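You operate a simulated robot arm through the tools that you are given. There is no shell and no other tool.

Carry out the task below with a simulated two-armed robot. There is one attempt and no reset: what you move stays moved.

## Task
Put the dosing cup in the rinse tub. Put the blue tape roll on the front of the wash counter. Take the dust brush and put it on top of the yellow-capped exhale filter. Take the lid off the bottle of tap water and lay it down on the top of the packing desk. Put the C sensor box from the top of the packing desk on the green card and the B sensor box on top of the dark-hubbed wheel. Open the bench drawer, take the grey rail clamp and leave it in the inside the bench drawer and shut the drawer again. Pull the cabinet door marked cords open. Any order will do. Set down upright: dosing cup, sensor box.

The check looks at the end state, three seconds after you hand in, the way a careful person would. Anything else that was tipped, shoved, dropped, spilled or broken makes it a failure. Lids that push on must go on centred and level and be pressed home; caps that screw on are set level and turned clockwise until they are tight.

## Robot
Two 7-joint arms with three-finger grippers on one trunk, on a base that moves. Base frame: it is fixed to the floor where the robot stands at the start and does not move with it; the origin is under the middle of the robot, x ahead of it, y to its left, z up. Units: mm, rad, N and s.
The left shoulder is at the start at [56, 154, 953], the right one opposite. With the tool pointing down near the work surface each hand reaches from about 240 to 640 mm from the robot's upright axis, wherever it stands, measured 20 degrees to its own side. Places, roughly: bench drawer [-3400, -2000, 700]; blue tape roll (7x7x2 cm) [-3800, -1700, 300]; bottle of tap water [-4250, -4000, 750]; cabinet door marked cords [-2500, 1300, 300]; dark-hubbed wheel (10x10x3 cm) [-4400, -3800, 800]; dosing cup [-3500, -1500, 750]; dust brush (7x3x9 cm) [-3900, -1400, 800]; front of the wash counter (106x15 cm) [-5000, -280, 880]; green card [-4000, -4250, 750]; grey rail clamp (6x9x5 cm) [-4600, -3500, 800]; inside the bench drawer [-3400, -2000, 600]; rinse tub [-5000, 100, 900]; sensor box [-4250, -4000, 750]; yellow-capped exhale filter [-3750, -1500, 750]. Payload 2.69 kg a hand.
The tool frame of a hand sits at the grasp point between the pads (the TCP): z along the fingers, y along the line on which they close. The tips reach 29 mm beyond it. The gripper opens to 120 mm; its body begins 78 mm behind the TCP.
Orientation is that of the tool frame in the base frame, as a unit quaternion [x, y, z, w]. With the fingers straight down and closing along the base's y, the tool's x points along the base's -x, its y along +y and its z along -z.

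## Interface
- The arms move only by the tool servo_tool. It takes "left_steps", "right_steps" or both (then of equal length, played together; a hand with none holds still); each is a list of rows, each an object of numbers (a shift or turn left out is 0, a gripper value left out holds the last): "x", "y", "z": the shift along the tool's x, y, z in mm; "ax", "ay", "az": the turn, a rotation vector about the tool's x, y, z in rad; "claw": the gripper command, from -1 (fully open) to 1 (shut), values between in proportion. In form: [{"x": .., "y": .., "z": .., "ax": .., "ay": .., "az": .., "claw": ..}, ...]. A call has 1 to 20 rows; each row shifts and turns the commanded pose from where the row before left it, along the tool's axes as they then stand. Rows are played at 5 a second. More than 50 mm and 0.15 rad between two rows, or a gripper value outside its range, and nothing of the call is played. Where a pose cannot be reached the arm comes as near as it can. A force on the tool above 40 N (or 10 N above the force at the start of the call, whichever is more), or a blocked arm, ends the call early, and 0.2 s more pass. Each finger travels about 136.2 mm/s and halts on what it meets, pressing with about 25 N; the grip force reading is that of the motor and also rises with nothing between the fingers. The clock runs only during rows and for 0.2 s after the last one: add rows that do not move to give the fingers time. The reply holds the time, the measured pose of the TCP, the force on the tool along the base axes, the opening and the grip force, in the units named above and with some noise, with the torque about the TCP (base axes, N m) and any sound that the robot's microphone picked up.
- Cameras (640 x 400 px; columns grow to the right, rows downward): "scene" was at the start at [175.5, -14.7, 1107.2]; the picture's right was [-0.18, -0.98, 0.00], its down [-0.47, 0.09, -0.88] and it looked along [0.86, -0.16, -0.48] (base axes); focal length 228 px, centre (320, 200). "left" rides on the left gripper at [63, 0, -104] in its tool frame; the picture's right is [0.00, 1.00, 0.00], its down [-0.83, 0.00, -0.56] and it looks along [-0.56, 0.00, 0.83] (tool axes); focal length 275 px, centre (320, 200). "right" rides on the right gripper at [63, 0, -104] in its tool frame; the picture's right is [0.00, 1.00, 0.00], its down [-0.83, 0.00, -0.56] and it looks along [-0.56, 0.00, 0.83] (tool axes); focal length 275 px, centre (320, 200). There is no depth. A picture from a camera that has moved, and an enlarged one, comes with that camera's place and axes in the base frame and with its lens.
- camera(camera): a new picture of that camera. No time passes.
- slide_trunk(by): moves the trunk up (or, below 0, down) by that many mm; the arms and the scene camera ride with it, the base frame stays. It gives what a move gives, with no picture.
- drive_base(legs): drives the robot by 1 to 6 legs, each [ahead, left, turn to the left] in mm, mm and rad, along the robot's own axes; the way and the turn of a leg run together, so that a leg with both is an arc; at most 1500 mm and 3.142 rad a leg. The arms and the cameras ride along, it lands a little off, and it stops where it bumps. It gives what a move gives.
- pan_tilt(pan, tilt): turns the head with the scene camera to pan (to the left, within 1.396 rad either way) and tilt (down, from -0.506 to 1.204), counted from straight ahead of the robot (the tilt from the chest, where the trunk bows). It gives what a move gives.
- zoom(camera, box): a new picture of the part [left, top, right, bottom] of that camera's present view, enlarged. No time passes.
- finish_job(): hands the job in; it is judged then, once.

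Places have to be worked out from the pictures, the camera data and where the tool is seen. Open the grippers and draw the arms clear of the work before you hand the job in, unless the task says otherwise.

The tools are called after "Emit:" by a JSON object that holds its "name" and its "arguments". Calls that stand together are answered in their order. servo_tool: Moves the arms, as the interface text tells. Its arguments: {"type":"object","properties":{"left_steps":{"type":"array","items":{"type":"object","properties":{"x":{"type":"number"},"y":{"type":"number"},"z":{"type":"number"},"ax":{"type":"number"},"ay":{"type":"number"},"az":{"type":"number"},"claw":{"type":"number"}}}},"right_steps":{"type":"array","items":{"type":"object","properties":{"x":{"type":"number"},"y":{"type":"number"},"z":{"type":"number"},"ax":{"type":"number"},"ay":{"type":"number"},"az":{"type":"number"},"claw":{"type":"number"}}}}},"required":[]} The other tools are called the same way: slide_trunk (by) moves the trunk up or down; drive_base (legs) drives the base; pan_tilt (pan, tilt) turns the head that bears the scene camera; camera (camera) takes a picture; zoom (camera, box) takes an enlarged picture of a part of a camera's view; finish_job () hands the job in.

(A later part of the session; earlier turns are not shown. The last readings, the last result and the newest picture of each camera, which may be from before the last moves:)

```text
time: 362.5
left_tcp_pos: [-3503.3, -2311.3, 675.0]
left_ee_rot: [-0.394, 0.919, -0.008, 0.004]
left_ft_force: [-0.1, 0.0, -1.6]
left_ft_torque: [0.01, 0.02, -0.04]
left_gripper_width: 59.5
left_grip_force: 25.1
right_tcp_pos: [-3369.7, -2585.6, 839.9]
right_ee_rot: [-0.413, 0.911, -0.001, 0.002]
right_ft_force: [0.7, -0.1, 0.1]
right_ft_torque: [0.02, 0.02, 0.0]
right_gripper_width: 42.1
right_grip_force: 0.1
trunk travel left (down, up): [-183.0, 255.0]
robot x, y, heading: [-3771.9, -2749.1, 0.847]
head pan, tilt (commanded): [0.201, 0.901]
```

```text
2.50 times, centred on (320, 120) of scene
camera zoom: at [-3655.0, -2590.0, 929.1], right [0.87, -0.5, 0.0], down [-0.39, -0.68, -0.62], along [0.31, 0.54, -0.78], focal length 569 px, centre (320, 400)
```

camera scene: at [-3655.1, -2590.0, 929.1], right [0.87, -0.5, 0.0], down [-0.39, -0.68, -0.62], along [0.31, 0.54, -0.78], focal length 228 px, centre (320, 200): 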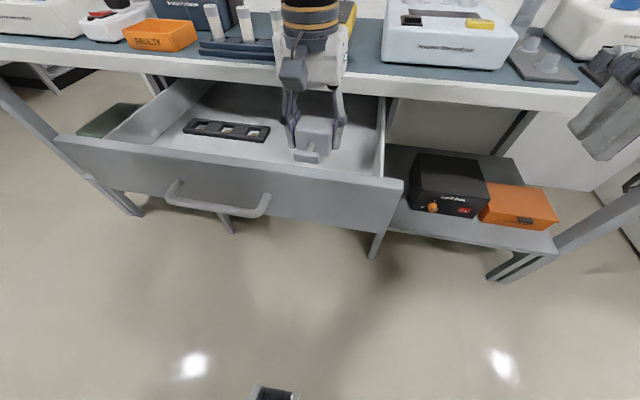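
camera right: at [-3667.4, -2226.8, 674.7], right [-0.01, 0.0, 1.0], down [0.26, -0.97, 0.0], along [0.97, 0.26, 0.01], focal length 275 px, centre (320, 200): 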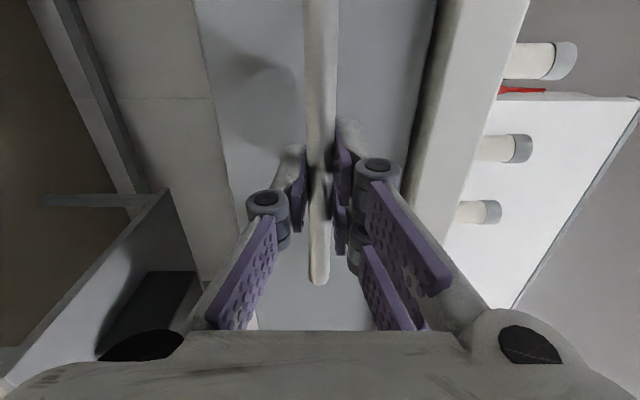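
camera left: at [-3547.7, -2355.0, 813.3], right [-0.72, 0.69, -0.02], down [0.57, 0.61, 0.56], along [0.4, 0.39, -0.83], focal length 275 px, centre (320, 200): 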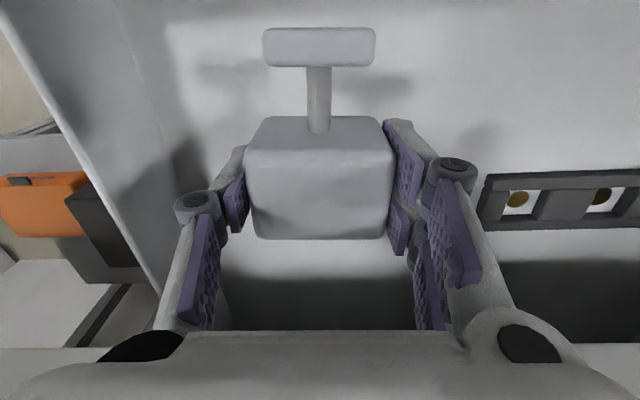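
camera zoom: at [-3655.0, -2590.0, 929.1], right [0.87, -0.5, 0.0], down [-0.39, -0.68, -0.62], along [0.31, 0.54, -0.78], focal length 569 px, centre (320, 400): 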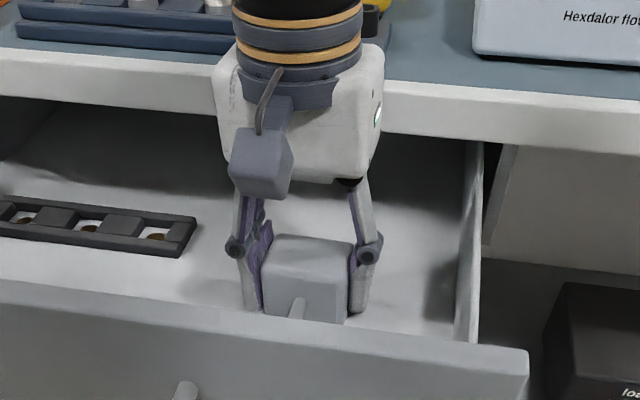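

No contact yet; continuing down.

Emit:
{"name": "servo_tool", "arguments": {"left_steps": [{"z": 3}, {}, {}]}}

Emit:
{"name": "servo_tool", "arguments": {"left_steps": [{"z": 3}, {}, {}]}}

Emit:
{"name": "servo_tool", "arguments": {"left_steps": [{"z": 3}, {}, {}]}}

Emit:
{"name": "servo_tool", "arguments": {"left_steps": [{"z": 3}, {}, {}]}}

```text
time: 363.3
left_tcp_pos: [-3503.2, -2310.6, 673.0]
left_ee_rot: [-0.394, 0.919, -0.007, 0.006]
left_ft_force: [-0.5, 1.9, 18.5]
left_ft_torque: [0.14, -0.02, -0.01]
left_gripper_width: 59.7
left_grip_force: 25.5
right_tcp_pos: [-3369.2, -2585.3, 840.7]
right_ee_rot: [-0.413, 0.911, 0.0, 0.002]
right_ft_force: [-0.1, 0.0, 0.0]
right_ft_torque: [-0.01, 0.0, 0.01]
right_gripper_width: 42.3
right_grip_force: 0.1
trunk travel left (down, up): [-183.0, 255.0]
robot x, y, heading: [-3774.9, -2753.6, 0.849]
head pan, tilt (commanded): [0.201, 0.901]
```

```text
time: 364.1
left_tcp_pos: [-3502.5, -2309.7, 669.2]
left_ee_rot: [-0.394, 0.919, -0.007, 0.004]
left_ft_force: [-1.1, 0.6, 17.1]
left_ft_torque: [-0.03, -0.04, 0.02]
left_gripper_width: 59.7
left_grip_force: 24.9
right_tcp_pos: [-3369.8, -2586.4, 841.3]
right_ee_rot: [-0.413, 0.911, -0.001, 0.002]
right_ft_force: [0.0, 0.0, -0.1]
right_ft_torque: [0.01, -0.02, -0.01]
right_gripper_width: 41.8
right_grip_force: 0.1
trunk travel left (down, up): [-183.0, 255.0]
robot x, y, heading: [-3780.3, -2749.5, 0.849]
head pan, tilt (commanded): [0.201, 0.901]
```

```text
time: 364.9
left_tcp_pos: [-3503.0, -2310.0, 666.3]
left_ee_rot: [-0.394, 0.919, -0.008, 0.004]
left_ft_force: [-3.0, -0.1, 18.1]
left_ft_torque: [-0.04, 0.16, -0.03]
left_gripper_width: 59.8
left_grip_force: 24.4
right_tcp_pos: [-3370.7, -2586.0, 841.2]
right_ee_rot: [-0.413, 0.911, -0.001, 0.002]
right_ft_force: [0.7, -0.4, -0.1]
right_ft_torque: [-0.02, -0.01, 0.01]
right_gripper_width: 42.3
right_grip_force: 0.0
trunk travel left (down, up): [-183.0, 255.0]
robot x, y, heading: [-3769.3, -2750.4, 0.851]
head pan, tilt (commanded): [0.201, 0.901]
```

```text
time: 365.7
left_tcp_pos: [-3502.8, -2309.7, 664.8]
left_ee_rot: [-0.395, 0.919, -0.006, 0.007]
left_ft_force: [-0.7, 2.9, 32.7]
left_ft_torque: [0.15, 0.94, 0.0]
left_gripper_width: 59.7
left_grip_force: 25.3
right_tcp_pos: [-3370.3, -2586.6, 841.3]
right_ee_rot: [-0.413, 0.911, 0.0, 0.004]
right_ft_force: [-0.3, 0.1, -0.2]
right_ft_torque: [0.0, 0.03, 0.0]
right_gripper_width: 41.9
right_grip_force: 0.0
trunk travel left (down, up): [-183.0, 255.0]
robot x, y, heading: [-3773.5, -2751.8, 0.848]
head pan, tilt (commanded): [0.201, 0.901]
```

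Contact at the floor (z≈637). I ease up 6 mm, open moderately and rise straight out.

Emit:
{"name": "servo_tool", "arguments": {"left_steps": [{"z": -6}, {}, {"claw": -0.1}, {"claw": -0.3}, {}, {"z": -20}, {"z": -40}, {"z": -40}, {"z": -40}, {"z": -40}, {}]}}

Emit:
{"name": "camera", "arguments": {"camera": "scene"}}

Emit:
{"name": "camera", "arguments": {"camera": "left"}}

```text
time: 368.1
left_tcp_pos: [-3506.2, -2306.4, 850.1]
left_ee_rot: [-0.395, 0.919, -0.007, 0.004]
left_ft_force: [-0.4, 0.2, -1.0]
left_ft_torque: [-0.01, 0.04, 0.02]
left_gripper_width: 77.9
left_grip_force: 0.1
right_tcp_pos: [-3370.1, -2584.8, 839.6]
right_ee_rot: [-0.412, 0.911, -0.002, 0.002]
right_ft_force: [0.4, 0.6, 0.5]
right_ft_torque: [0.0, -0.01, -0.02]
right_gripper_width: 41.8
right_grip_force: 0.2
trunk travel left (down, up): [-183.0, 255.0]
robot x, y, heading: [-3774.8, -2750.1, 0.851]
head pan, tilt (commanded): [0.201, 0.901]
```

```text
taken
camera scene: at [-3655.1, -2590.1, 929.1], right [0.87, -0.5, 0.0], down [-0.39, -0.68, -0.62], along [0.31, 0.54, -0.78], focal length 228 px, centre (320, 200)
```

scene: 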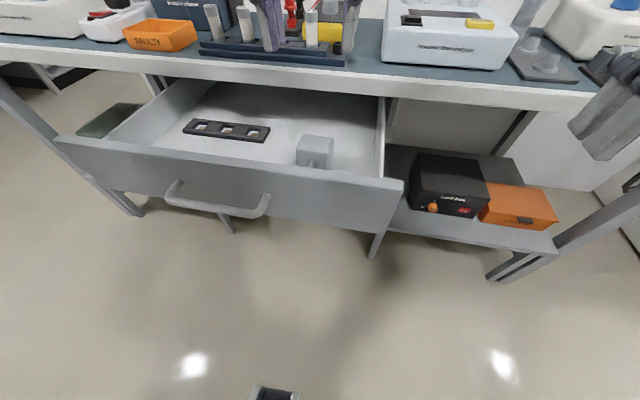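

```text
taken
camera left: at [-3550.6, -2352.1, 953.5], right [-0.72, 0.69, -0.02], down [0.57, 0.61, 0.56], along [0.4, 0.39, -0.83], focal length 275 px, centre (320, 200)
```

left: 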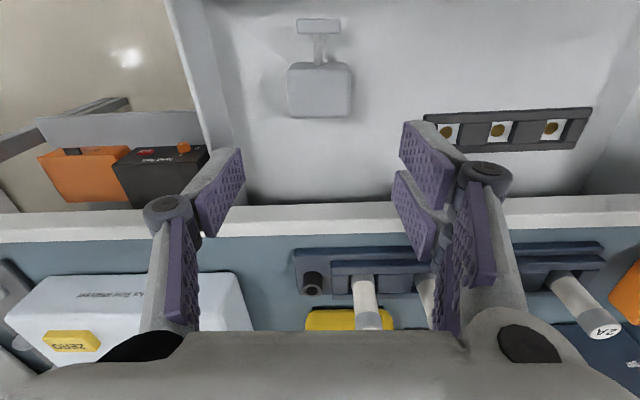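

The clamp rests in the drawer, below the rim. To shut it I bring the left hand, closed and tilted forward, in front of the handle bar.

Emit:
{"name": "servo_tool", "arguments": {"left_steps": [{"x": 43, "y": 20.3}, {"x": 43, "y": 20.3}, {"x": 43, "y": 20.3}, {"x": 43, "y": 20.3}, {"x": 43, "y": 20.3, "claw": 1}, {"ay": -0.15}, {"ay": -0.15}, {"ay": -0.15}, {"ay": -0.15}, {"x": 22.6, "z": 33}, {"x": 22.6, "z": 33}, {"x": 22.6, "z": 33}, {"x": 22.6, "z": 33}, {}]}}

Emit:
{"name": "camera", "arguments": {"camera": "scene"}}

```text
time: 371.1
left_tcp_pos: [-3666.7, -2343.9, 782.3]
left_ee_rot: [-0.38, 0.877, 0.108, 0.274]
left_ft_force: [-0.7, 0.5, 0.3]
left_ft_torque: [-0.01, 0.0, -0.04]
left_gripper_width: 0.0
left_grip_force: 24.8
left hand out of reach, approached as far as the arm can: row 10, 11, 12, 13
right_tcp_pos: [-3370.6, -2585.6, 840.5]
right_ee_rot: [-0.413, 0.911, -0.002, 0.001]
right_ft_force: [1.2, 0.3, -1.2]
right_ft_torque: [0.03, 0.0, 0.02]
right_gripper_width: 41.9
right_grip_force: 0.0
trunk travel left (down, up): [-183.0, 255.0]
robot x, y, heading: [-3776.1, -2750.8, 0.851]
head pan, tilt (commanded): [0.201, 0.901]
```

```text
taken
camera scene: at [-3655.1, -2590.1, 929.1], right [0.87, -0.5, 0.0], down [-0.39, -0.68, -0.62], along [0.31, 0.54, -0.78], focal length 228 px, centre (320, 200)
```

scene: 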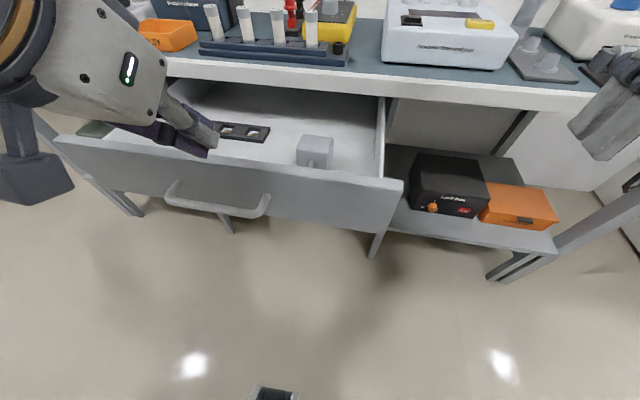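

The arm cannot get that low so close in. I back the base 180 mm, then lower the hand in front of the drawer.

Emit:
{"name": "drive_base", "arguments": {"legs": [[-180, 0, 0]]}}

Emit:
{"name": "servo_tool", "arguments": {"left_steps": [{"x": 16, "z": 46}, {"x": 22.6, "z": 33}, {"x": 22.6, "z": 33}, {"x": -10, "z": 10}, {}]}}

Emit:
{"name": "pan_tilt", "arguments": {"pan": 0.2, "tilt": 0.75}}

Emit:
{"name": "camera", "arguments": {"camera": "scene"}}

```text
time: 372.6
left_tcp_pos: [-3786.5, -2479.6, 782.6]
left_ee_rot: [-0.379, 0.877, 0.108, 0.275]
left_ft_force: [0.5, -0.1, 0.7]
left_ft_torque: [-0.02, 0.02, 0.0]
left_gripper_width: 0.0
left_grip_force: 25.0
right_tcp_pos: [-3488.4, -2720.7, 840.1]
right_ee_rot: [-0.412, 0.911, -0.001, 0.002]
right_ft_force: [-0.1, -0.1, -0.4]
right_ft_torque: [0.0, -0.02, 0.0]
right_gripper_width: 41.9
right_grip_force: 0.1
trunk travel left (down, up): [-183.0, 255.0]
robot x, y, heading: [-3893.7, -2884.3, 0.851]
head pan, tilt (commanded): [0.201, 0.901]
```

```text
time: 373.8
left_tcp_pos: [-3733.4, -2434.7, 668.3]
left_ee_rot: [-0.38, 0.877, 0.109, 0.274]
left_ft_force: [0.0, 0.0, -0.2]
left_ft_torque: [-0.03, 0.01, -0.01]
left_gripper_width: 0.0
left_grip_force: 25.0
left hand out of reach, approached as far as the arm can: row 1, 2, 3
right_tcp_pos: [-3489.1, -2720.9, 841.3]
right_ee_rot: [-0.412, 0.911, -0.001, 0.001]
right_ft_force: [0.3, 0.7, 0.0]
right_ft_torque: [0.02, 0.0, 0.01]
right_gripper_width: 41.9
right_grip_force: 0.1
trunk travel left (down, up): [-183.0, 255.0]
robot x, y, heading: [-3889.6, -2887.9, 0.85]
head pan, tilt (commanded): [0.201, 0.901]
```

```text
time: 374.5
left_tcp_pos: [-3735.4, -2436.3, 668.7]
left_ee_rot: [-0.379, 0.877, 0.108, 0.275]
left_ft_force: [0.0, -0.1, 0.2]
left_ft_torque: [-0.01, 0.0, 0.02]
left_gripper_width: 0.2
left_grip_force: 25.3
right_tcp_pos: [-3487.2, -2720.6, 840.5]
right_ee_rot: [-0.412, 0.911, -0.001, 0.001]
right_ft_force: [-0.7, -0.5, -0.8]
right_ft_torque: [0.02, 0.02, 0.0]
right_gripper_width: 42.2
right_grip_force: 0.0
trunk travel left (down, up): [-183.0, 255.0]
robot x, y, heading: [-3889.4, -2885.0, 0.851]
head pan, tilt (commanded): [0.201, 0.75]
```

```text
taken
camera scene: at [-3769.8, -2718.6, 941.0], right [0.87, -0.5, 0.0], down [-0.34, -0.59, -0.73], along [0.36, 0.63, -0.68], focal length 228 px, centre (320, 200)
```

scene: 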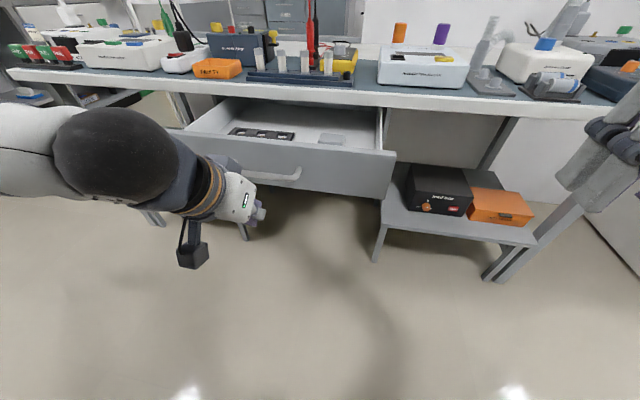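

The hand is now low in front of the drawer. I centre it on the handle and drive forward to push.

Emit:
{"name": "servo_tool", "arguments": {"left_steps": [{"x": -6.8, "y": 18, "z": -9.9}, {}]}}

Emit:
{"name": "drive_base", "arguments": {"legs": [[100, 0, 0]]}}

Emit:
{"name": "camera", "arguments": {"camera": "scene"}}

```text
time: 375.1
left_tcp_pos: [-3747.1, -2424.3, 680.1]
left_ee_rot: [-0.379, 0.877, 0.108, 0.275]
left_ft_force: [-0.4, -0.3, 0.8]
left_ft_torque: [0.01, -0.03, -0.02]
left_gripper_width: 0.0
left_grip_force: 24.9
right_tcp_pos: [-3487.9, -2721.6, 841.3]
right_ee_rot: [-0.413, 0.911, -0.001, 0.001]
right_ft_force: [0.1, 0.4, 0.1]
right_ft_torque: [0.03, 0.0, -0.02]
right_gripper_width: 42.0
right_grip_force: 0.1
trunk travel left (down, up): [-183.0, 255.0]
robot x, y, heading: [-3891.2, -2884.2, 0.847]
head pan, tilt (commanded): [0.201, 0.75]
```

```text
time: 376.3
left_tcp_pos: [-3682.9, -2348.7, 680.3]
left_ee_rot: [-0.379, 0.877, 0.108, 0.275]
left_ft_force: [-0.9, -0.4, -0.3]
left_ft_torque: [0.02, -0.02, -0.02]
left_gripper_width: 0.1
left_grip_force: 25.1
right_tcp_pos: [-3422.1, -2646.0, 841.2]
right_ee_rot: [-0.412, 0.911, -0.002, 0.002]
right_ft_force: [0.1, 0.2, -0.2]
right_ft_torque: [0.01, 0.01, -0.01]
right_gripper_width: 42.0
right_grip_force: 0.0
trunk travel left (down, up): [-183.0, 255.0]
robot x, y, heading: [-3825.8, -2810.3, 0.852]
head pan, tilt (commanded): [0.201, 0.75]
```

```text
taken
camera scene: at [-3703.9, -2643.7, 941.0], right [0.87, -0.5, 0.0], down [-0.34, -0.59, -0.73], along [0.36, 0.63, -0.68], focal length 228 px, centre (320, 200)
```

scene: 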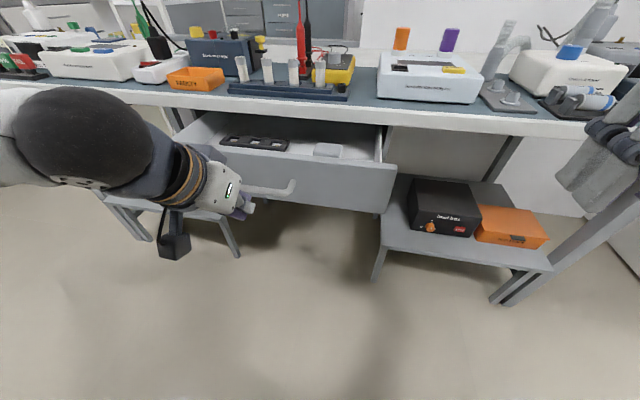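

I keep pushing forward another 100 mm and watch.

Emit:
{"name": "drive_base", "arguments": {"legs": [[90, 0, 0]]}}

Emit:
{"name": "camera", "arguments": {"camera": "scene"}}

Emit:
{"name": "camera", "arguments": {"camera": "left"}}

```text
time: 377.4
left_tcp_pos: [-3622.1, -2282.9, 679.8]
left_ee_rot: [-0.378, 0.877, 0.108, 0.275]
left_ft_force: [-0.1, 0.1, 0.5]
left_ft_torque: [0.0, 0.02, 0.03]
left_gripper_width: 0.2
left_grip_force: 24.9
right_tcp_pos: [-3362.8, -2578.5, 840.3]
right_ee_rot: [-0.412, 0.911, -0.001, 0.002]
right_ft_force: [0.4, 0.3, 0.0]
right_ft_torque: [-0.02, 0.0, -0.02]
right_gripper_width: 42.2
right_grip_force: 0.0
trunk travel left (down, up): [-183.0, 255.0]
robot x, y, heading: [-3771.7, -2741.6, 0.849]
head pan, tilt (commanded): [0.201, 0.75]
```

```text
taken
camera scene: at [-3644.8, -2576.7, 941.0], right [0.87, -0.5, 0.0], down [-0.34, -0.59, -0.73], along [0.36, 0.63, -0.68], focal length 228 px, centre (320, 200)
```

scene: 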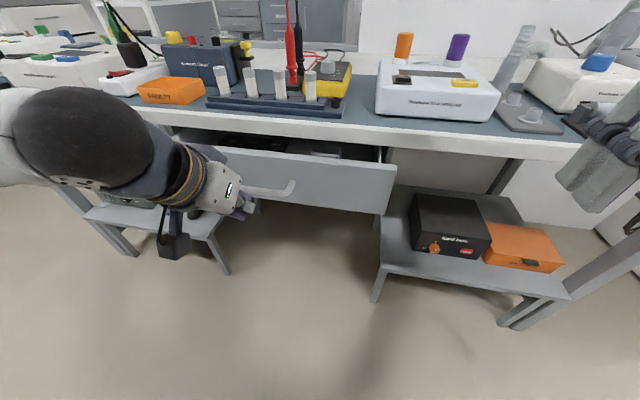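

```text
taken
camera left: at [-3700.0, -2362.3, 730.6], right [-0.72, 0.69, -0.02], down [0.25, 0.28, 0.93], along [0.65, 0.67, -0.37], focal length 275 px, centre (320, 200)
```

left: 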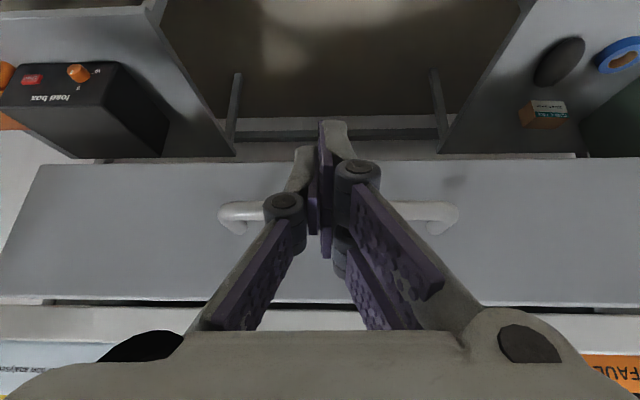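

The drawer is closing (about 120 mm left). I drive 85 mm more.

Emit:
{"name": "drive_base", "arguments": {"legs": [[85, 0, 0]]}}

Emit:
{"name": "camera", "arguments": {"camera": "left"}}

Emit:
{"name": "camera", "arguments": {"camera": "scene"}}

```text
time: 378.4
left_tcp_pos: [-3567.9, -2219.2, 681.9]
left_ee_rot: [-0.379, 0.877, 0.108, 0.275]
left_ft_force: [-1.7, -1.4, -2.3]
left_ft_torque: [-0.06, 0.05, 0.02]
left_gripper_width: 0.2
left_grip_force: 24.9
right_tcp_pos: [-3307.1, -2515.8, 842.1]
right_ee_rot: [-0.413, 0.911, -0.001, 0.003]
right_ft_force: [0.2, 0.3, -1.2]
right_ft_torque: [0.0, 0.01, 0.04]
right_gripper_width: 42.0
right_grip_force: 0.0
trunk travel left (down, up): [-183.0, 255.0]
robot x, y, heading: [-3712.4, -2681.1, 0.853]
head pan, tilt (commanded): [0.201, 0.75]
```

```text
taken
camera left: at [-3644.5, -2298.8, 731.0], right [-0.72, 0.69, -0.02], down [0.25, 0.28, 0.93], along [0.65, 0.67, -0.37], focal length 275 px, centre (320, 200)
```

left: 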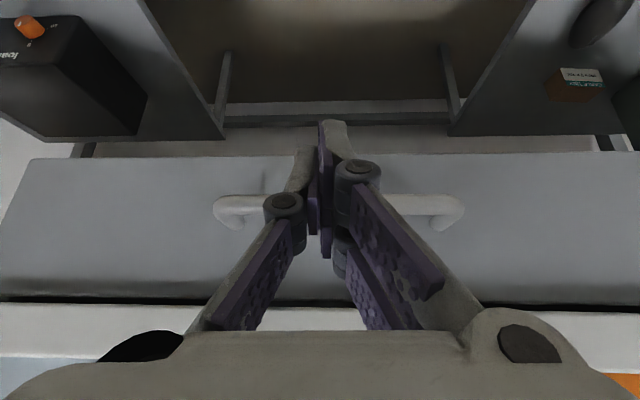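

```text
taken
camera scene: at [-3589.4, -2513.5, 941.1], right [0.87, -0.5, 0.0], down [-0.34, -0.59, -0.73], along [0.36, 0.63, -0.68], focal length 228 px, centre (320, 200)
```

scene: 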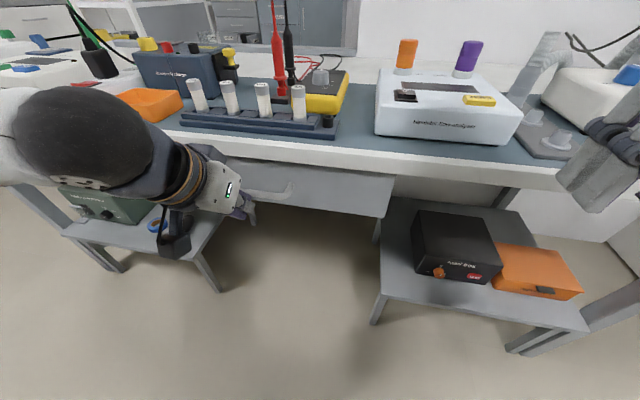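

Nearly shut. I push the rest with the arm in small steps, watching the force.

Emit:
{"name": "servo_tool", "arguments": {"left_steps": [{"x": -8.25, "z": 5.65}, {"x": -8.25, "z": 5.65}, {}]}}

Emit:
{"name": "servo_tool", "arguments": {"left_steps": [{"x": -6.6, "z": 4.5}, {}, {}]}}

Emit:
{"name": "camera", "arguments": {"camera": "scene"}}

```text
time: 378.9
left_tcp_pos: [-3565.5, -2216.3, 676.0]
left_ee_rot: [-0.379, 0.88, 0.105, 0.266]
left_ft_force: [-1.8, -3.3, -3.5]
left_ft_torque: [-0.11, 0.04, 0.03]
left_gripper_width: 0.1
left_grip_force: 24.8
right_tcp_pos: [-3308.0, -2515.7, 840.6]
right_ee_rot: [-0.414, 0.91, -0.002, 0.002]
right_ft_force: [0.4, 0.0, -0.7]
right_ft_torque: [-0.01, 0.01, 0.04]
right_gripper_width: 41.7
right_grip_force: 0.1
trunk travel left (down, up): [-183.0, 255.0]
robot x, y, heading: [-3714.7, -2677.4, 0.849]
head pan, tilt (commanded): [0.201, 0.75]
stopped in row 2 (left hand): the force on the tool passed its limit at 49 N (the readings are from after the stop); the commanded pose is now the measured one
```

```text
time: 379.4
left_tcp_pos: [-3562.2, -2214.0, 672.5]
left_ee_rot: [-0.379, 0.882, 0.102, 0.259]
left_ft_force: [-1.3, -4.0, -4.1]
left_ft_torque: [-0.08, 0.08, 0.02]
left_gripper_width: 0.0
left_grip_force: 24.7
right_tcp_pos: [-3309.7, -2516.0, 839.7]
right_ee_rot: [-0.414, 0.91, -0.002, 0.001]
right_ft_force: [0.3, 0.0, 0.5]
right_ft_torque: [-0.04, 0.01, -0.02]
right_gripper_width: 42.1
right_grip_force: 0.0
trunk travel left (down, up): [-183.0, 255.0]
robot x, y, heading: [-3710.5, -2680.8, 0.851]
head pan, tilt (commanded): [0.201, 0.75]
stopped in row 2 (left hand): the force on the tool passed its limit at 43 N (the readings are from after the stop); the commanded pose is now the measured one
```

```text
taken
camera scene: at [-3590.3, -2513.9, 940.9], right [0.87, -0.5, 0.0], down [-0.34, -0.59, -0.73], along [0.36, 0.63, -0.68], focal length 228 px, centre (320, 200)
```

scene: 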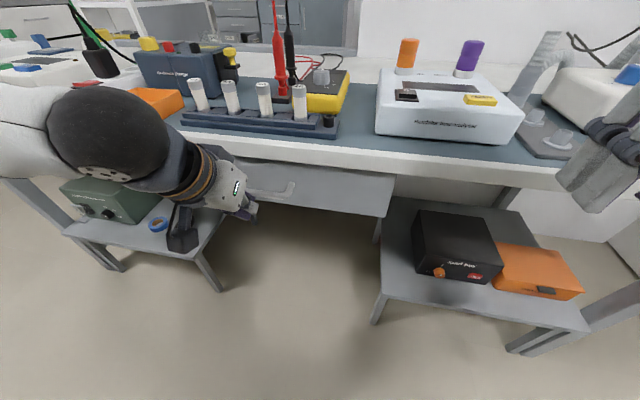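

The push met a firm stop; by position the drawer should be shut. I zoom in to verify.

Emit:
{"name": "zoom", "arguments": {"camera": "scene", "box": [220, 120, 420, 240]}}

Emit:
{"name": "zoom", "arguments": {"camera": "left", "box": [0, 100, 640, 400]}}

```text
3.20 times, centred on (320, 180) of scene
camera zoom: at [-3590.3, -2513.9, 940.9], right [0.87, -0.5, 0.0], down [-0.34, -0.59, -0.73], along [0.36, 0.63, -0.68], focal length 729 px, centre (320, 264)
```

zoom: 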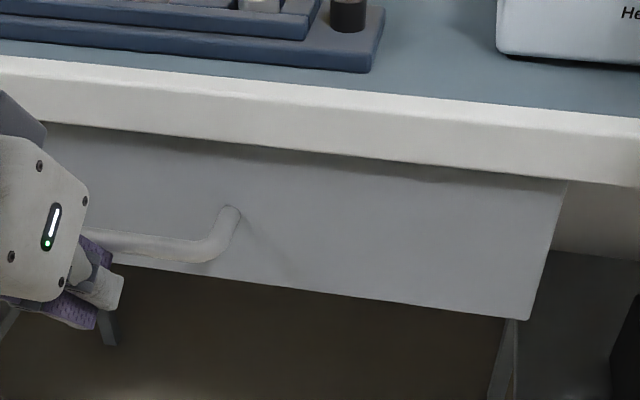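

```text
1.00 times, centred on (320, 250) of left (not enlarged: the box is as wide or as high as the picture)
camera zoom: at [-3638.5, -2292.5, 726.2], right [-0.72, 0.69, -0.01], down [0.27, 0.3, 0.91], along [0.64, 0.65, -0.41], focal length 275 px, centre (320, 150)
```

zoom: 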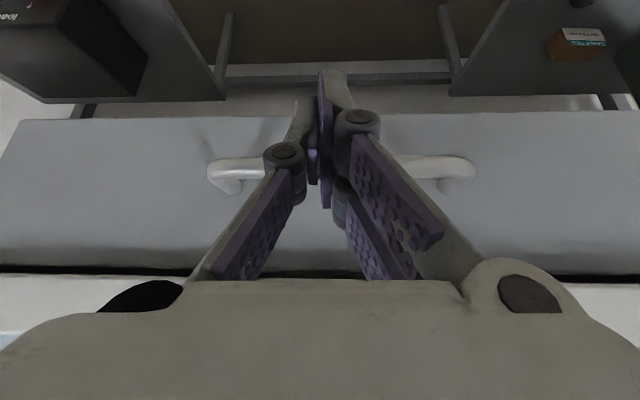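

The drawer is shut flush. I back away and shift left to the tape roll's place.

Emit:
{"name": "drive_base", "arguments": {"legs": [[-160, 0, 0], [0, 560, 0]]}}

Emit:
{"name": "pan_tilt", "arguments": {"pan": 0.1, "tilt": 0.7}}

Emit:
{"name": "camera", "arguments": {"camera": "scene"}}

```text
time: 385.1
left_tcp_pos: [-4083.9, -1967.8, 674.5]
left_ee_rot: [-0.379, 0.882, 0.103, 0.26]
left_ft_force: [-0.8, -0.1, -0.3]
left_ft_torque: [0.02, 0.02, -0.01]
left_gripper_width: 0.0
left_grip_force: 24.5
right_tcp_pos: [-3832.8, -2271.0, 839.8]
right_ee_rot: [-0.412, 0.911, -0.001, 0.001]
right_ft_force: [-0.4, -0.1, -1.0]
right_ft_torque: [0.0, 0.01, -0.01]
right_gripper_width: 42.0
right_grip_force: 0.0
trunk travel left (down, up): [-183.0, 255.0]
robot x, y, heading: [-4231.9, -2436.3, 0.85]
head pan, tilt (commanded): [0.201, 0.75]
```

```text
time: 385.8
left_tcp_pos: [-4084.9, -1967.6, 673.0]
left_ee_rot: [-0.378, 0.882, 0.103, 0.261]
left_ft_force: [-0.6, 0.6, -0.3]
left_ft_torque: [0.03, -0.01, 0.01]
left_gripper_width: 0.3
left_grip_force: 25.2
right_tcp_pos: [-3831.0, -2270.2, 840.4]
right_ee_rot: [-0.411, 0.912, -0.002, 0.002]
right_ft_force: [-0.4, -0.2, -0.9]
right_ft_torque: [0.0, 0.01, 0.01]
right_gripper_width: 42.1
right_grip_force: 0.1
trunk travel left (down, up): [-183.0, 255.0]
robot x, y, heading: [-4237.4, -2434.2, 0.85]
head pan, tilt (commanded): [0.099, 0.7]
```

```text
taken
camera scene: at [-4105.9, -2271.2, 945.3], right [0.81, -0.58, 0.0], down [-0.38, -0.52, -0.76], along [0.45, 0.62, -0.64], focal length 228 px, centre (320, 200)
```

scene: 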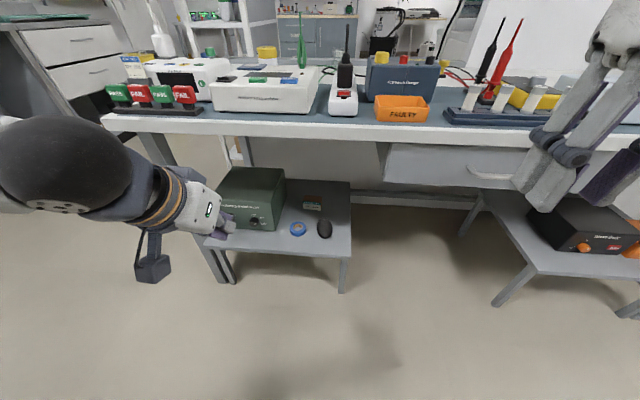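

Tape roll confirmed at (-3828,-1738,~305): 792 ahead, 153 left. I lower the trunk fully.

Emit:
{"name": "slide_trunk", "arguments": {"by": -180}}

Emit:
{"name": "camera", "arguments": {"camera": "scene"}}

```text
time: 387.8
left_tcp_pos: [-4076.6, -1959.4, 488.9]
left_ee_rot: [-0.38, 0.888, 0.094, 0.241]
left_ft_force: [-0.5, -0.3, 0.2]
left_ft_torque: [-0.05, 0.02, 0.02]
left_gripper_width: 0.0
left_grip_force: 25.1
right_tcp_pos: [-3832.5, -2270.3, 662.2]
right_ee_rot: [-0.412, 0.911, -0.001, 0.002]
right_ft_force: [-0.4, -0.8, -0.6]
right_ft_torque: [-0.04, -0.04, 0.02]
right_gripper_width: 41.9
right_grip_force: 0.1
trunk travel left (down, up): [-3.0, 435.0]
robot x, y, heading: [-4237.2, -2435.4, 0.848]
head pan, tilt (commanded): [0.099, 0.7]
```

```text
taken
camera scene: at [-4066.4, -2226.5, 756.3], right [0.81, -0.58, 0.0], down [-0.38, -0.52, -0.77], along [0.45, 0.62, -0.64], focal length 228 px, centre (320, 200)
```

scene: 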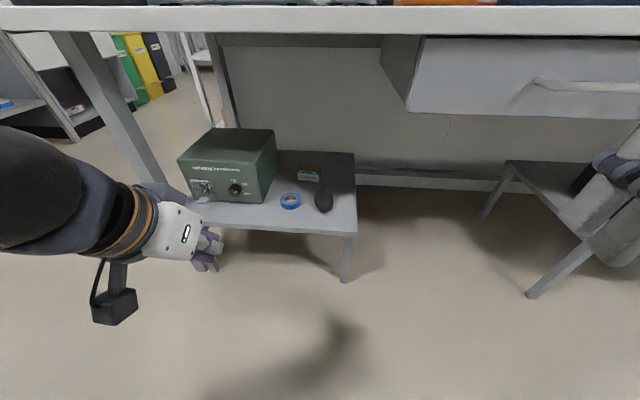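

A good low view now. I zoom on the tape roll.

Emit:
{"name": "zoom", "arguments": {"camera": "scene", "box": [230, 140, 370, 250]}}

```text
3.64 times, centred on (300, 195) of scene
camera zoom: at [-4066.4, -2226.5, 756.3], right [0.81, -0.58, 0.0], down [-0.38, -0.52, -0.77], along [0.45, 0.62, -0.64], focal length 828 px, centre (393, 218)
```

zoom: 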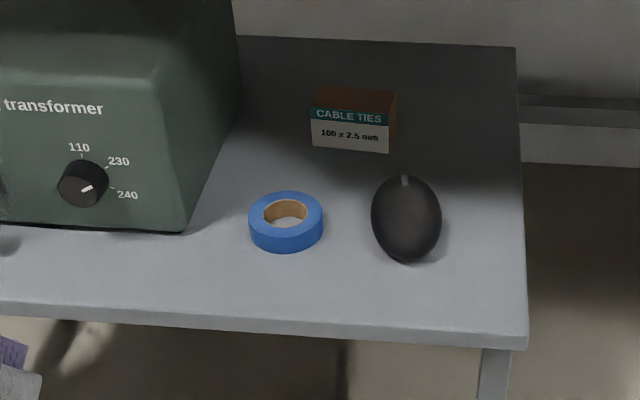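

Tape centre ≈ (-3826,-1737), with ~41 mm free to the mouse-like thing and ~54 mm to the transformer. I draw the right hand back and drive in a bit, opening the left hand.

Emit:
{"name": "servo_tool", "arguments": {"right_steps": [{"x": 40}, {"x": 40}, {}, {}, {}], "left_steps": [{"claw": -0.6}, {}, {}, {}, {}]}}

Emit:
{"name": "drive_base", "arguments": {"legs": [[220, 0, 0]]}}

Emit:
{"name": "camera", "arguments": {"camera": "left"}}

Emit:
{"name": "camera", "arguments": {"camera": "scene"}}

```text
time: 389.0
left_tcp_pos: [-4077.3, -1959.2, 489.4]
left_ee_rot: [-0.38, 0.888, 0.093, 0.242]
left_ft_force: [-0.3, -0.4, 0.1]
left_ft_torque: [0.01, 0.02, 0.04]
left_gripper_width: 95.5
left_grip_force: 0.0
right_tcp_pos: [-3885.9, -2331.0, 660.8]
right_ee_rot: [-0.412, 0.911, -0.001, 0.001]
right_ft_force: [0.0, -0.1, 0.5]
right_ft_torque: [-0.01, -0.02, 0.02]
right_gripper_width: 42.1
right_grip_force: 0.0
trunk travel left (down, up): [-3.0, 435.0]
robot x, y, heading: [-4239.2, -2434.4, 0.847]
head pan, tilt (commanded): [0.099, 0.7]
```

```text
time: 390.7
left_tcp_pos: [-3931.9, -1796.0, 489.6]
left_ee_rot: [-0.38, 0.888, 0.093, 0.241]
left_ft_force: [-0.9, -0.6, -0.1]
left_ft_torque: [0.01, -0.02, 0.02]
left_gripper_width: 96.0
left_grip_force: 0.1
right_tcp_pos: [-3740.3, -2168.1, 660.9]
right_ee_rot: [-0.411, 0.912, -0.002, 0.001]
right_ft_force: [0.1, -0.7, 0.9]
right_ft_torque: [0.0, 0.01, 0.01]
right_gripper_width: 42.0
right_grip_force: 0.0
trunk travel left (down, up): [-3.0, 435.0]
robot x, y, heading: [-4090.7, -2275.3, 0.844]
head pan, tilt (commanded): [0.099, 0.7]
```

```text
taken
camera left: at [-4006.2, -1872.3, 547.1], right [-0.72, 0.7, -0.02], down [0.3, 0.33, 0.9], along [0.63, 0.64, -0.44], focal length 275 px, centre (320, 200)
```

left: 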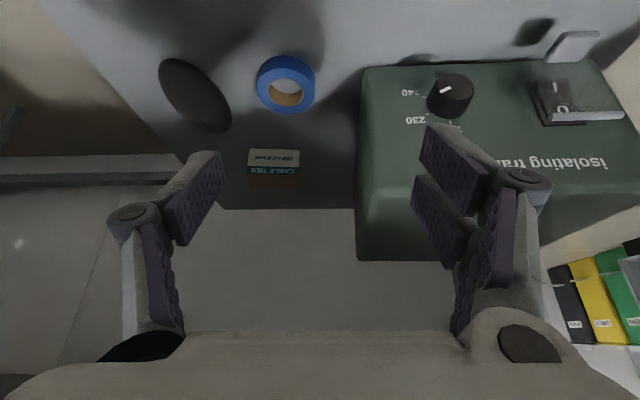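

```text
taken
camera scene: at [-3921.5, -2063.5, 756.3], right [0.81, -0.59, 0.0], down [-0.38, -0.52, -0.77], along [0.45, 0.62, -0.64], focal length 228 px, centre (320, 200)
```

scene: 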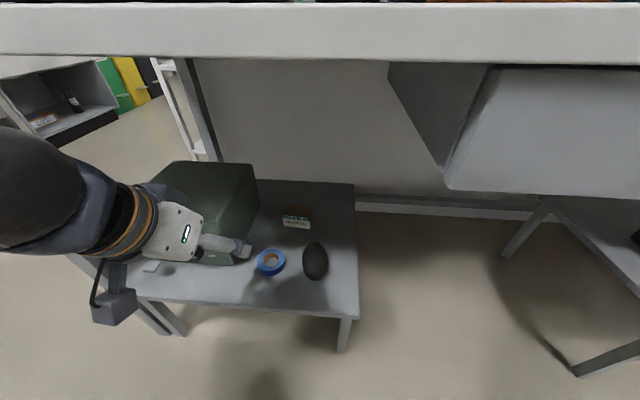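

From here the tape is about 187 mm along the tool axis and 34 mm to the right. I advance 110 mm with the correction, narrowing the opening to 84 mm, and check.

Emit:
{"name": "servo_tool", "arguments": {"left_steps": [{"y": -17, "z": 30, "claw": -0.4}, {"y": -16.5, "z": 30}, {"z": 30}, {"z": 20}, {}]}}

Emit:
{"name": "camera", "arguments": {"camera": "left"}}

Emit:
{"name": "camera", "arguments": {"camera": "scene"}}

```text
time: 391.9
left_tcp_pos: [-3867.3, -1781.4, 393.6]
left_ee_rot: [-0.38, 0.888, 0.093, 0.242]
left_ft_force: [0.1, 0.2, 0.1]
left_ft_torque: [0.02, 0.0, 0.03]
left_gripper_width: 84.1
left_grip_force: 0.0
right_tcp_pos: [-3741.5, -2169.1, 661.2]
right_ee_rot: [-0.41, 0.912, -0.001, 0.002]
right_ft_force: [-0.4, 0.4, -0.1]
right_ft_torque: [-0.01, 0.01, 0.0]
right_gripper_width: 41.9
right_grip_force: 0.0
trunk travel left (down, up): [-3.0, 435.0]
robot x, y, heading: [-4092.9, -2272.5, 0.846]
head pan, tilt (commanded): [0.099, 0.7]
```

```text
taken
camera left: at [-3942.7, -1856.6, 452.2], right [-0.72, 0.7, -0.02], down [0.3, 0.33, 0.9], along [0.63, 0.64, -0.44], focal length 275 px, centre (320, 200)
```

left: 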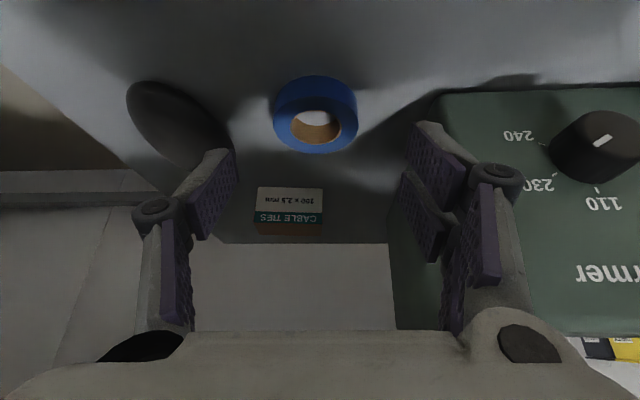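

```text
taken
camera scene: at [-3921.5, -2063.4, 756.3], right [0.81, -0.59, 0.0], down [-0.38, -0.52, -0.76], along [0.45, 0.62, -0.64], focal length 228 px, centre (320, 200)
```

scene: 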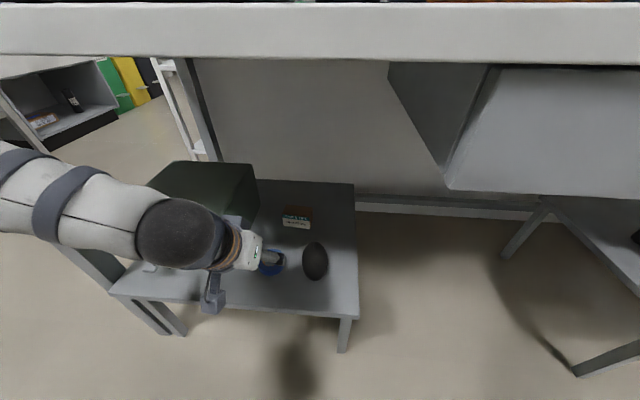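

Well aligned. I advance 60 mm further with a 3 mm correction and check.

Emit:
{"name": "servo_tool", "arguments": {"left_steps": [{"y": -3, "z": 25}, {"z": 20}, {"z": 15}, {}]}}

Emit:
{"name": "camera", "arguments": {"camera": "left"}}

```text
time: 392.9
left_tcp_pos: [-3843.1, -1762.8, 341.6]
left_ee_rot: [-0.38, 0.888, 0.093, 0.242]
left_ft_force: [0.2, -0.8, -0.2]
left_ft_torque: [0.03, 0.0, 0.0]
left_gripper_width: 84.0
left_grip_force: 0.2
right_tcp_pos: [-3739.6, -2168.6, 661.5]
right_ee_rot: [-0.411, 0.912, -0.002, 0.001]
right_ft_force: [0.4, -0.3, -0.1]
right_ft_torque: [-0.01, 0.01, -0.03]
right_gripper_width: 42.3
right_grip_force: 0.0
trunk travel left (down, up): [-3.0, 435.0]
robot x, y, heading: [-4092.6, -2273.1, 0.849]
head pan, tilt (commanded): [0.099, 0.7]
```

```text
taken
camera left: at [-3918.9, -1838.6, 400.3], right [-0.72, 0.7, -0.02], down [0.3, 0.33, 0.9], along [0.63, 0.64, -0.44], focal length 275 px, centre (320, 200)
```

left: 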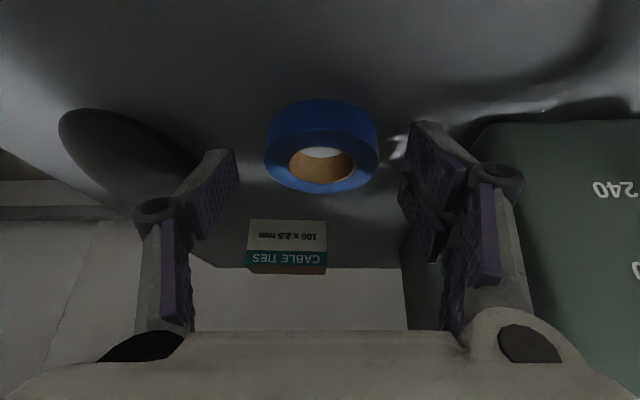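

The tape (Ø≈61, z≈300–320) is centred. I advance the last 12 mm and close on it.

Emit:
{"name": "servo_tool", "arguments": {"left_steps": [{"x": 4, "z": 5}, {"z": 5}, {}, {"claw": -0.1}, {"claw": 0.2}, {"claw": 0.5}, {}, {}]}}

Emit:
{"name": "camera", "arguments": {"camera": "left"}}

```text
time: 394.2
left_tcp_pos: [-3842.5, -1757.4, 334.4]
left_ee_rot: [-0.38, 0.887, 0.099, 0.244]
left_ft_force: [-5.2, -2.7, 13.1]
left_ft_torque: [0.18, 0.54, 0.22]
left_gripper_width: 60.9
left_grip_force: 25.4
right_tcp_pos: [-3741.5, -2168.6, 660.9]
right_ee_rot: [-0.412, 0.911, -0.001, 0.002]
right_ft_force: [0.0, 0.4, -0.3]
right_ft_torque: [0.0, -0.03, 0.02]
right_gripper_width: 41.9
right_grip_force: 0.1
trunk travel left (down, up): [-3.0, 435.0]
robot x, y, heading: [-4093.3, -2270.7, 0.847]
head pan, tilt (commanded): [0.099, 0.7]
stopped in row 6 (left hand): the force on the tool passed its limit at 46 N (the readings are from after the stop); the commanded pose is now the measured one
```

```text
taken
camera left: at [-3918.1, -1835.1, 391.9], right [-0.72, 0.69, -0.01], down [0.3, 0.32, 0.9], along [0.63, 0.65, -0.43], focal length 275 px, centre (320, 200)
```

left: 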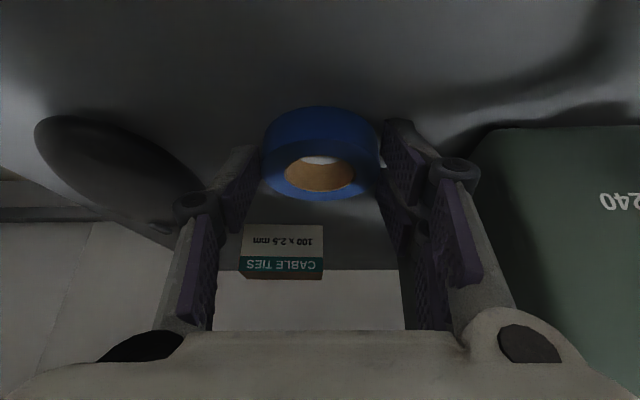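

Gripped (60.9 mm). I lift straight up 30 mm and check it is held.

Emit:
{"name": "servo_tool", "arguments": {"left_steps": [{"x": -5, "z": -8.7}, {"x": -10, "z": -17.4}, {}]}}

Emit:
{"name": "camera", "arguments": {"camera": "left"}}

```text
time: 395.0
left_tcp_pos: [-3843.9, -1759.6, 363.4]
left_ee_rot: [-0.381, 0.887, 0.098, 0.243]
left_ft_force: [0.0, -0.5, -0.8]
left_ft_torque: [-0.02, 0.01, -0.02]
left_gripper_width: 60.6
left_grip_force: 25.1
right_tcp_pos: [-3741.9, -2168.8, 661.3]
right_ee_rot: [-0.411, 0.912, -0.001, 0.002]
right_ft_force: [-0.2, 0.3, 0.8]
right_ft_torque: [-0.01, 0.0, 0.02]
right_gripper_width: 41.8
right_grip_force: 0.0
trunk travel left (down, up): [-3.0, 435.0]
robot x, y, heading: [-4095.5, -2270.7, 0.851]
head pan, tilt (commanded): [0.099, 0.7]
```

```text
taken
camera left: at [-3918.6, -1835.0, 421.1], right [-0.72, 0.69, -0.01], down [0.3, 0.32, 0.9], along [0.63, 0.65, -0.44], focal length 275 px, centre (320, 200)
```

left: 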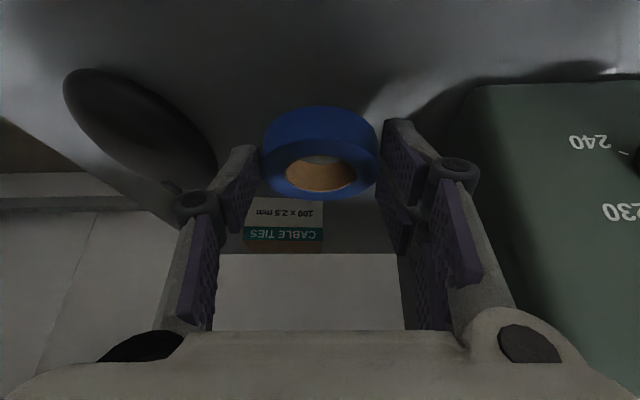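

The tape is held. I back the base straight out from under the bench.

Emit:
{"name": "drive_base", "arguments": {"legs": [[-350, 0, 0]]}}

Emit:
{"name": "camera", "arguments": {"camera": "scene"}}

```text
time: 397.3
left_tcp_pos: [-4072.6, -2020.2, 363.6]
left_ee_rot: [-0.378, 0.888, 0.098, 0.244]
left_ft_force: [0.4, 0.0, -0.1]
left_ft_torque: [-0.03, 0.01, 0.04]
left_gripper_width: 60.7
left_grip_force: 24.7
right_tcp_pos: [-3973.2, -2430.6, 661.2]
right_ee_rot: [-0.408, 0.913, -0.001, 0.001]
right_ft_force: [0.6, 0.4, 0.1]
right_ft_torque: [0.0, -0.03, 0.03]
right_gripper_width: 42.0
right_grip_force: 0.1
trunk travel left (down, up): [-3.0, 435.0]
robot x, y, heading: [-4324.6, -2532.1, 0.839]
head pan, tilt (commanded): [0.099, 0.7]
```

```text
taken
camera scene: at [-4152.8, -2325.0, 756.3], right [0.81, -0.59, 0.0], down [-0.38, -0.52, -0.76], along [0.45, 0.62, -0.64], focal length 228 px, centre (320, 200)
```

scene: 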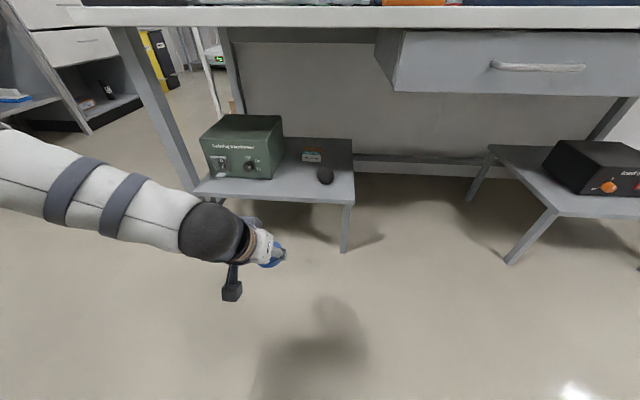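

The drawer is shut and the tape is held. I raise the trunk, then turn left to face the wash counter's direction.

Emit:
{"name": "slide_trunk", "arguments": {"by": 400}}

Emit:
{"name": "drive_base", "arguments": {"legs": [[0, 0, 1.58]]}}

Emit:
{"name": "pan_tilt", "arguments": {"pan": 0.0, "tilt": 0.4}}

Emit:
{"name": "camera", "arguments": {"camera": "scene"}}

```text
time: 401.1
left_tcp_pos: [-4073.1, -2020.0, 761.2]
left_ee_rot: [-0.378, 0.888, 0.097, 0.243]
left_ft_force: [0.5, 0.2, -1.4]
left_ft_torque: [0.04, 0.03, -0.02]
left_gripper_width: 60.3
left_grip_force: 24.9
right_tcp_pos: [-3972.2, -2429.6, 1059.8]
right_ee_rot: [-0.408, 0.913, -0.001, 0.002]
right_ft_force: [-0.9, 0.1, -0.6]
right_ft_torque: [-0.03, 0.05, -0.02]
right_gripper_width: 41.8
right_grip_force: 0.0
trunk travel left (down, up): [-403.0, 35.0]
robot x, y, heading: [-4324.8, -2532.7, 0.838]
head pan, tilt (commanded): [0.099, 0.7]
```

```text
time: 405.3
left_tcp_pos: [-4835.2, -2279.7, 763.5]
left_ee_rot: [0.894, -0.363, -0.241, -0.104]
left_ft_force: [0.6, -0.6, 0.2]
left_ft_torque: [-0.01, -0.02, 0.03]
left_gripper_width: 60.4
left_grip_force: 25.1
right_tcp_pos: [-4424.7, -2178.5, 1060.9]
right_ee_rot: [0.933, -0.36, 0.0, -0.002]
right_ft_force: [0.3, -0.8, -0.9]
right_ft_torque: [0.0, 0.0, 0.02]
right_gripper_width: 41.7
right_grip_force: 0.1
trunk travel left (down, up): [-403.0, 35.0]
robot x, y, heading: [-4326.8, -2533.0, 2.402]
head pan, tilt (commanded): [0.099, 0.7]
```

```text
time: 406.1
left_tcp_pos: [-4837.1, -2277.8, 763.8]
left_ee_rot: [0.894, -0.363, -0.241, -0.105]
left_ft_force: [0.6, -1.0, -0.1]
left_ft_torque: [0.0, 0.0, -0.01]
left_gripper_width: 60.2
left_grip_force: 24.8
right_tcp_pos: [-4423.8, -2180.2, 1059.8]
right_ee_rot: [0.933, -0.36, 0.0, -0.002]
right_ft_force: [0.6, 0.7, -0.5]
right_ft_torque: [0.0, 0.01, -0.01]
right_gripper_width: 41.9
right_grip_force: 0.0
trunk travel left (down, up): [-403.0, 35.0]
robot x, y, heading: [-4328.6, -2533.5, 2.406]
head pan, tilt (commanded): [0.0, 0.4]
```

```text
taken
camera scene: at [-4425.5, -2439.6, 1207.5], right [0.67, 0.74, 0.0], down [0.29, -0.26, -0.92], along [-0.68, 0.62, -0.39], focal length 228 px, centre (320, 200)
```

scene: 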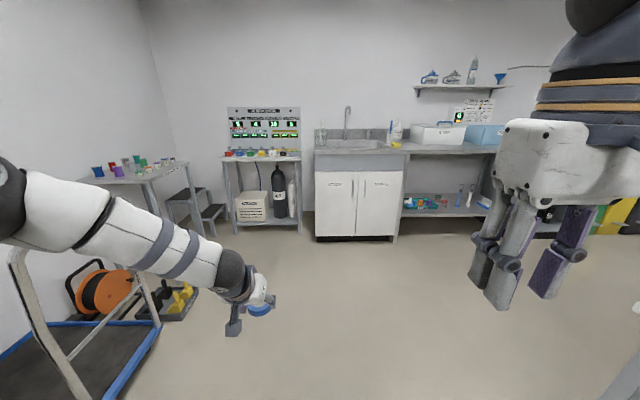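

I drive ahead into the lane before the wash counter, then sideways right along it.

Emit:
{"name": "drive_base", "arguments": {"legs": [[1270, 0, 0.015], [0, -1000, 0]]}}

Emit:
{"name": "servo_tool", "arguments": {"left_steps": [{"x": -22, "z": -38}, {"x": -22, "z": -38}, {"x": -22, "z": -38}, {"x": -22, "z": -38}, {"x": -22, "z": -38}, {}]}}

Emit:
{"name": "pan_tilt", "arguments": {"pan": 0.0, "tilt": 0.45}}

Emit:
{"name": "camera", "arguments": {"camera": "scene"}}

```text
time: 420.1
left_tcp_pos: [-5121.2, -680.7, 762.7]
left_ee_rot: [0.895, -0.361, -0.241, -0.103]
left_ft_force: [0.0, -0.3, -1.0]
left_ft_torque: [-0.01, 0.0, 0.03]
left_gripper_width: 60.2
left_grip_force: 25.2
right_tcp_pos: [-4710.0, -580.9, 1061.3]
right_ee_rot: [0.934, -0.357, 0.0, -0.002]
right_ft_force: [-0.4, 0.0, -0.8]
right_ft_torque: [0.02, -0.04, 0.0]
right_gripper_width: 41.9
right_grip_force: 0.0
trunk travel left (down, up): [-403.0, 35.0]
robot x, y, heading: [-4611.1, -932.7, 2.408]
head pan, tilt (commanded): [0.0, 0.4]
```

```text
time: 421.5
left_tcp_pos: [-5121.9, -681.8, 982.8]
left_ee_rot: [0.895, -0.361, -0.24, -0.103]
left_ft_force: [-0.3, -0.2, 0.2]
left_ft_torque: [-0.03, 0.03, 0.0]
left_gripper_width: 60.1
left_grip_force: 24.6
right_tcp_pos: [-4710.1, -579.6, 1060.5]
right_ee_rot: [0.934, -0.358, -0.001, -0.002]
right_ft_force: [-1.0, 0.3, 0.5]
right_ft_torque: [0.02, 0.0, -0.03]
right_gripper_width: 41.8
right_grip_force: 0.0
trunk travel left (down, up): [-403.0, 35.0]
robot x, y, heading: [-4609.3, -931.4, 2.409]
head pan, tilt (commanded): [0.0, 0.4]
```

```text
time: 422.2
left_tcp_pos: [-5121.2, -682.6, 982.9]
left_ee_rot: [0.895, -0.361, -0.241, -0.103]
left_ft_force: [0.0, -0.3, -0.3]
left_ft_torque: [0.04, -0.03, -0.03]
left_gripper_width: 59.9
left_grip_force: 25.2
right_tcp_pos: [-4709.6, -579.7, 1060.7]
right_ee_rot: [0.934, -0.358, 0.0, -0.002]
right_ft_force: [0.0, -0.4, -0.3]
right_ft_torque: [-0.02, 0.01, -0.01]
right_gripper_width: 42.1
right_grip_force: 0.0
trunk travel left (down, up): [-403.0, 35.0]
robot x, y, heading: [-4609.3, -938.1, 2.412]
head pan, tilt (commanded): [0.0, 0.45]
```

```text
taken
camera scene: at [-4709.3, -841.0, 1202.9], right [0.67, 0.74, 0.0], down [0.32, -0.29, -0.9], along [-0.67, 0.6, -0.43], focal length 228 px, centre (320, 200)
```

scene: 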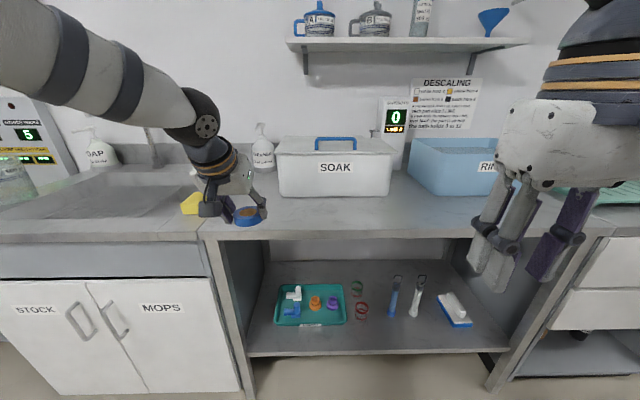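

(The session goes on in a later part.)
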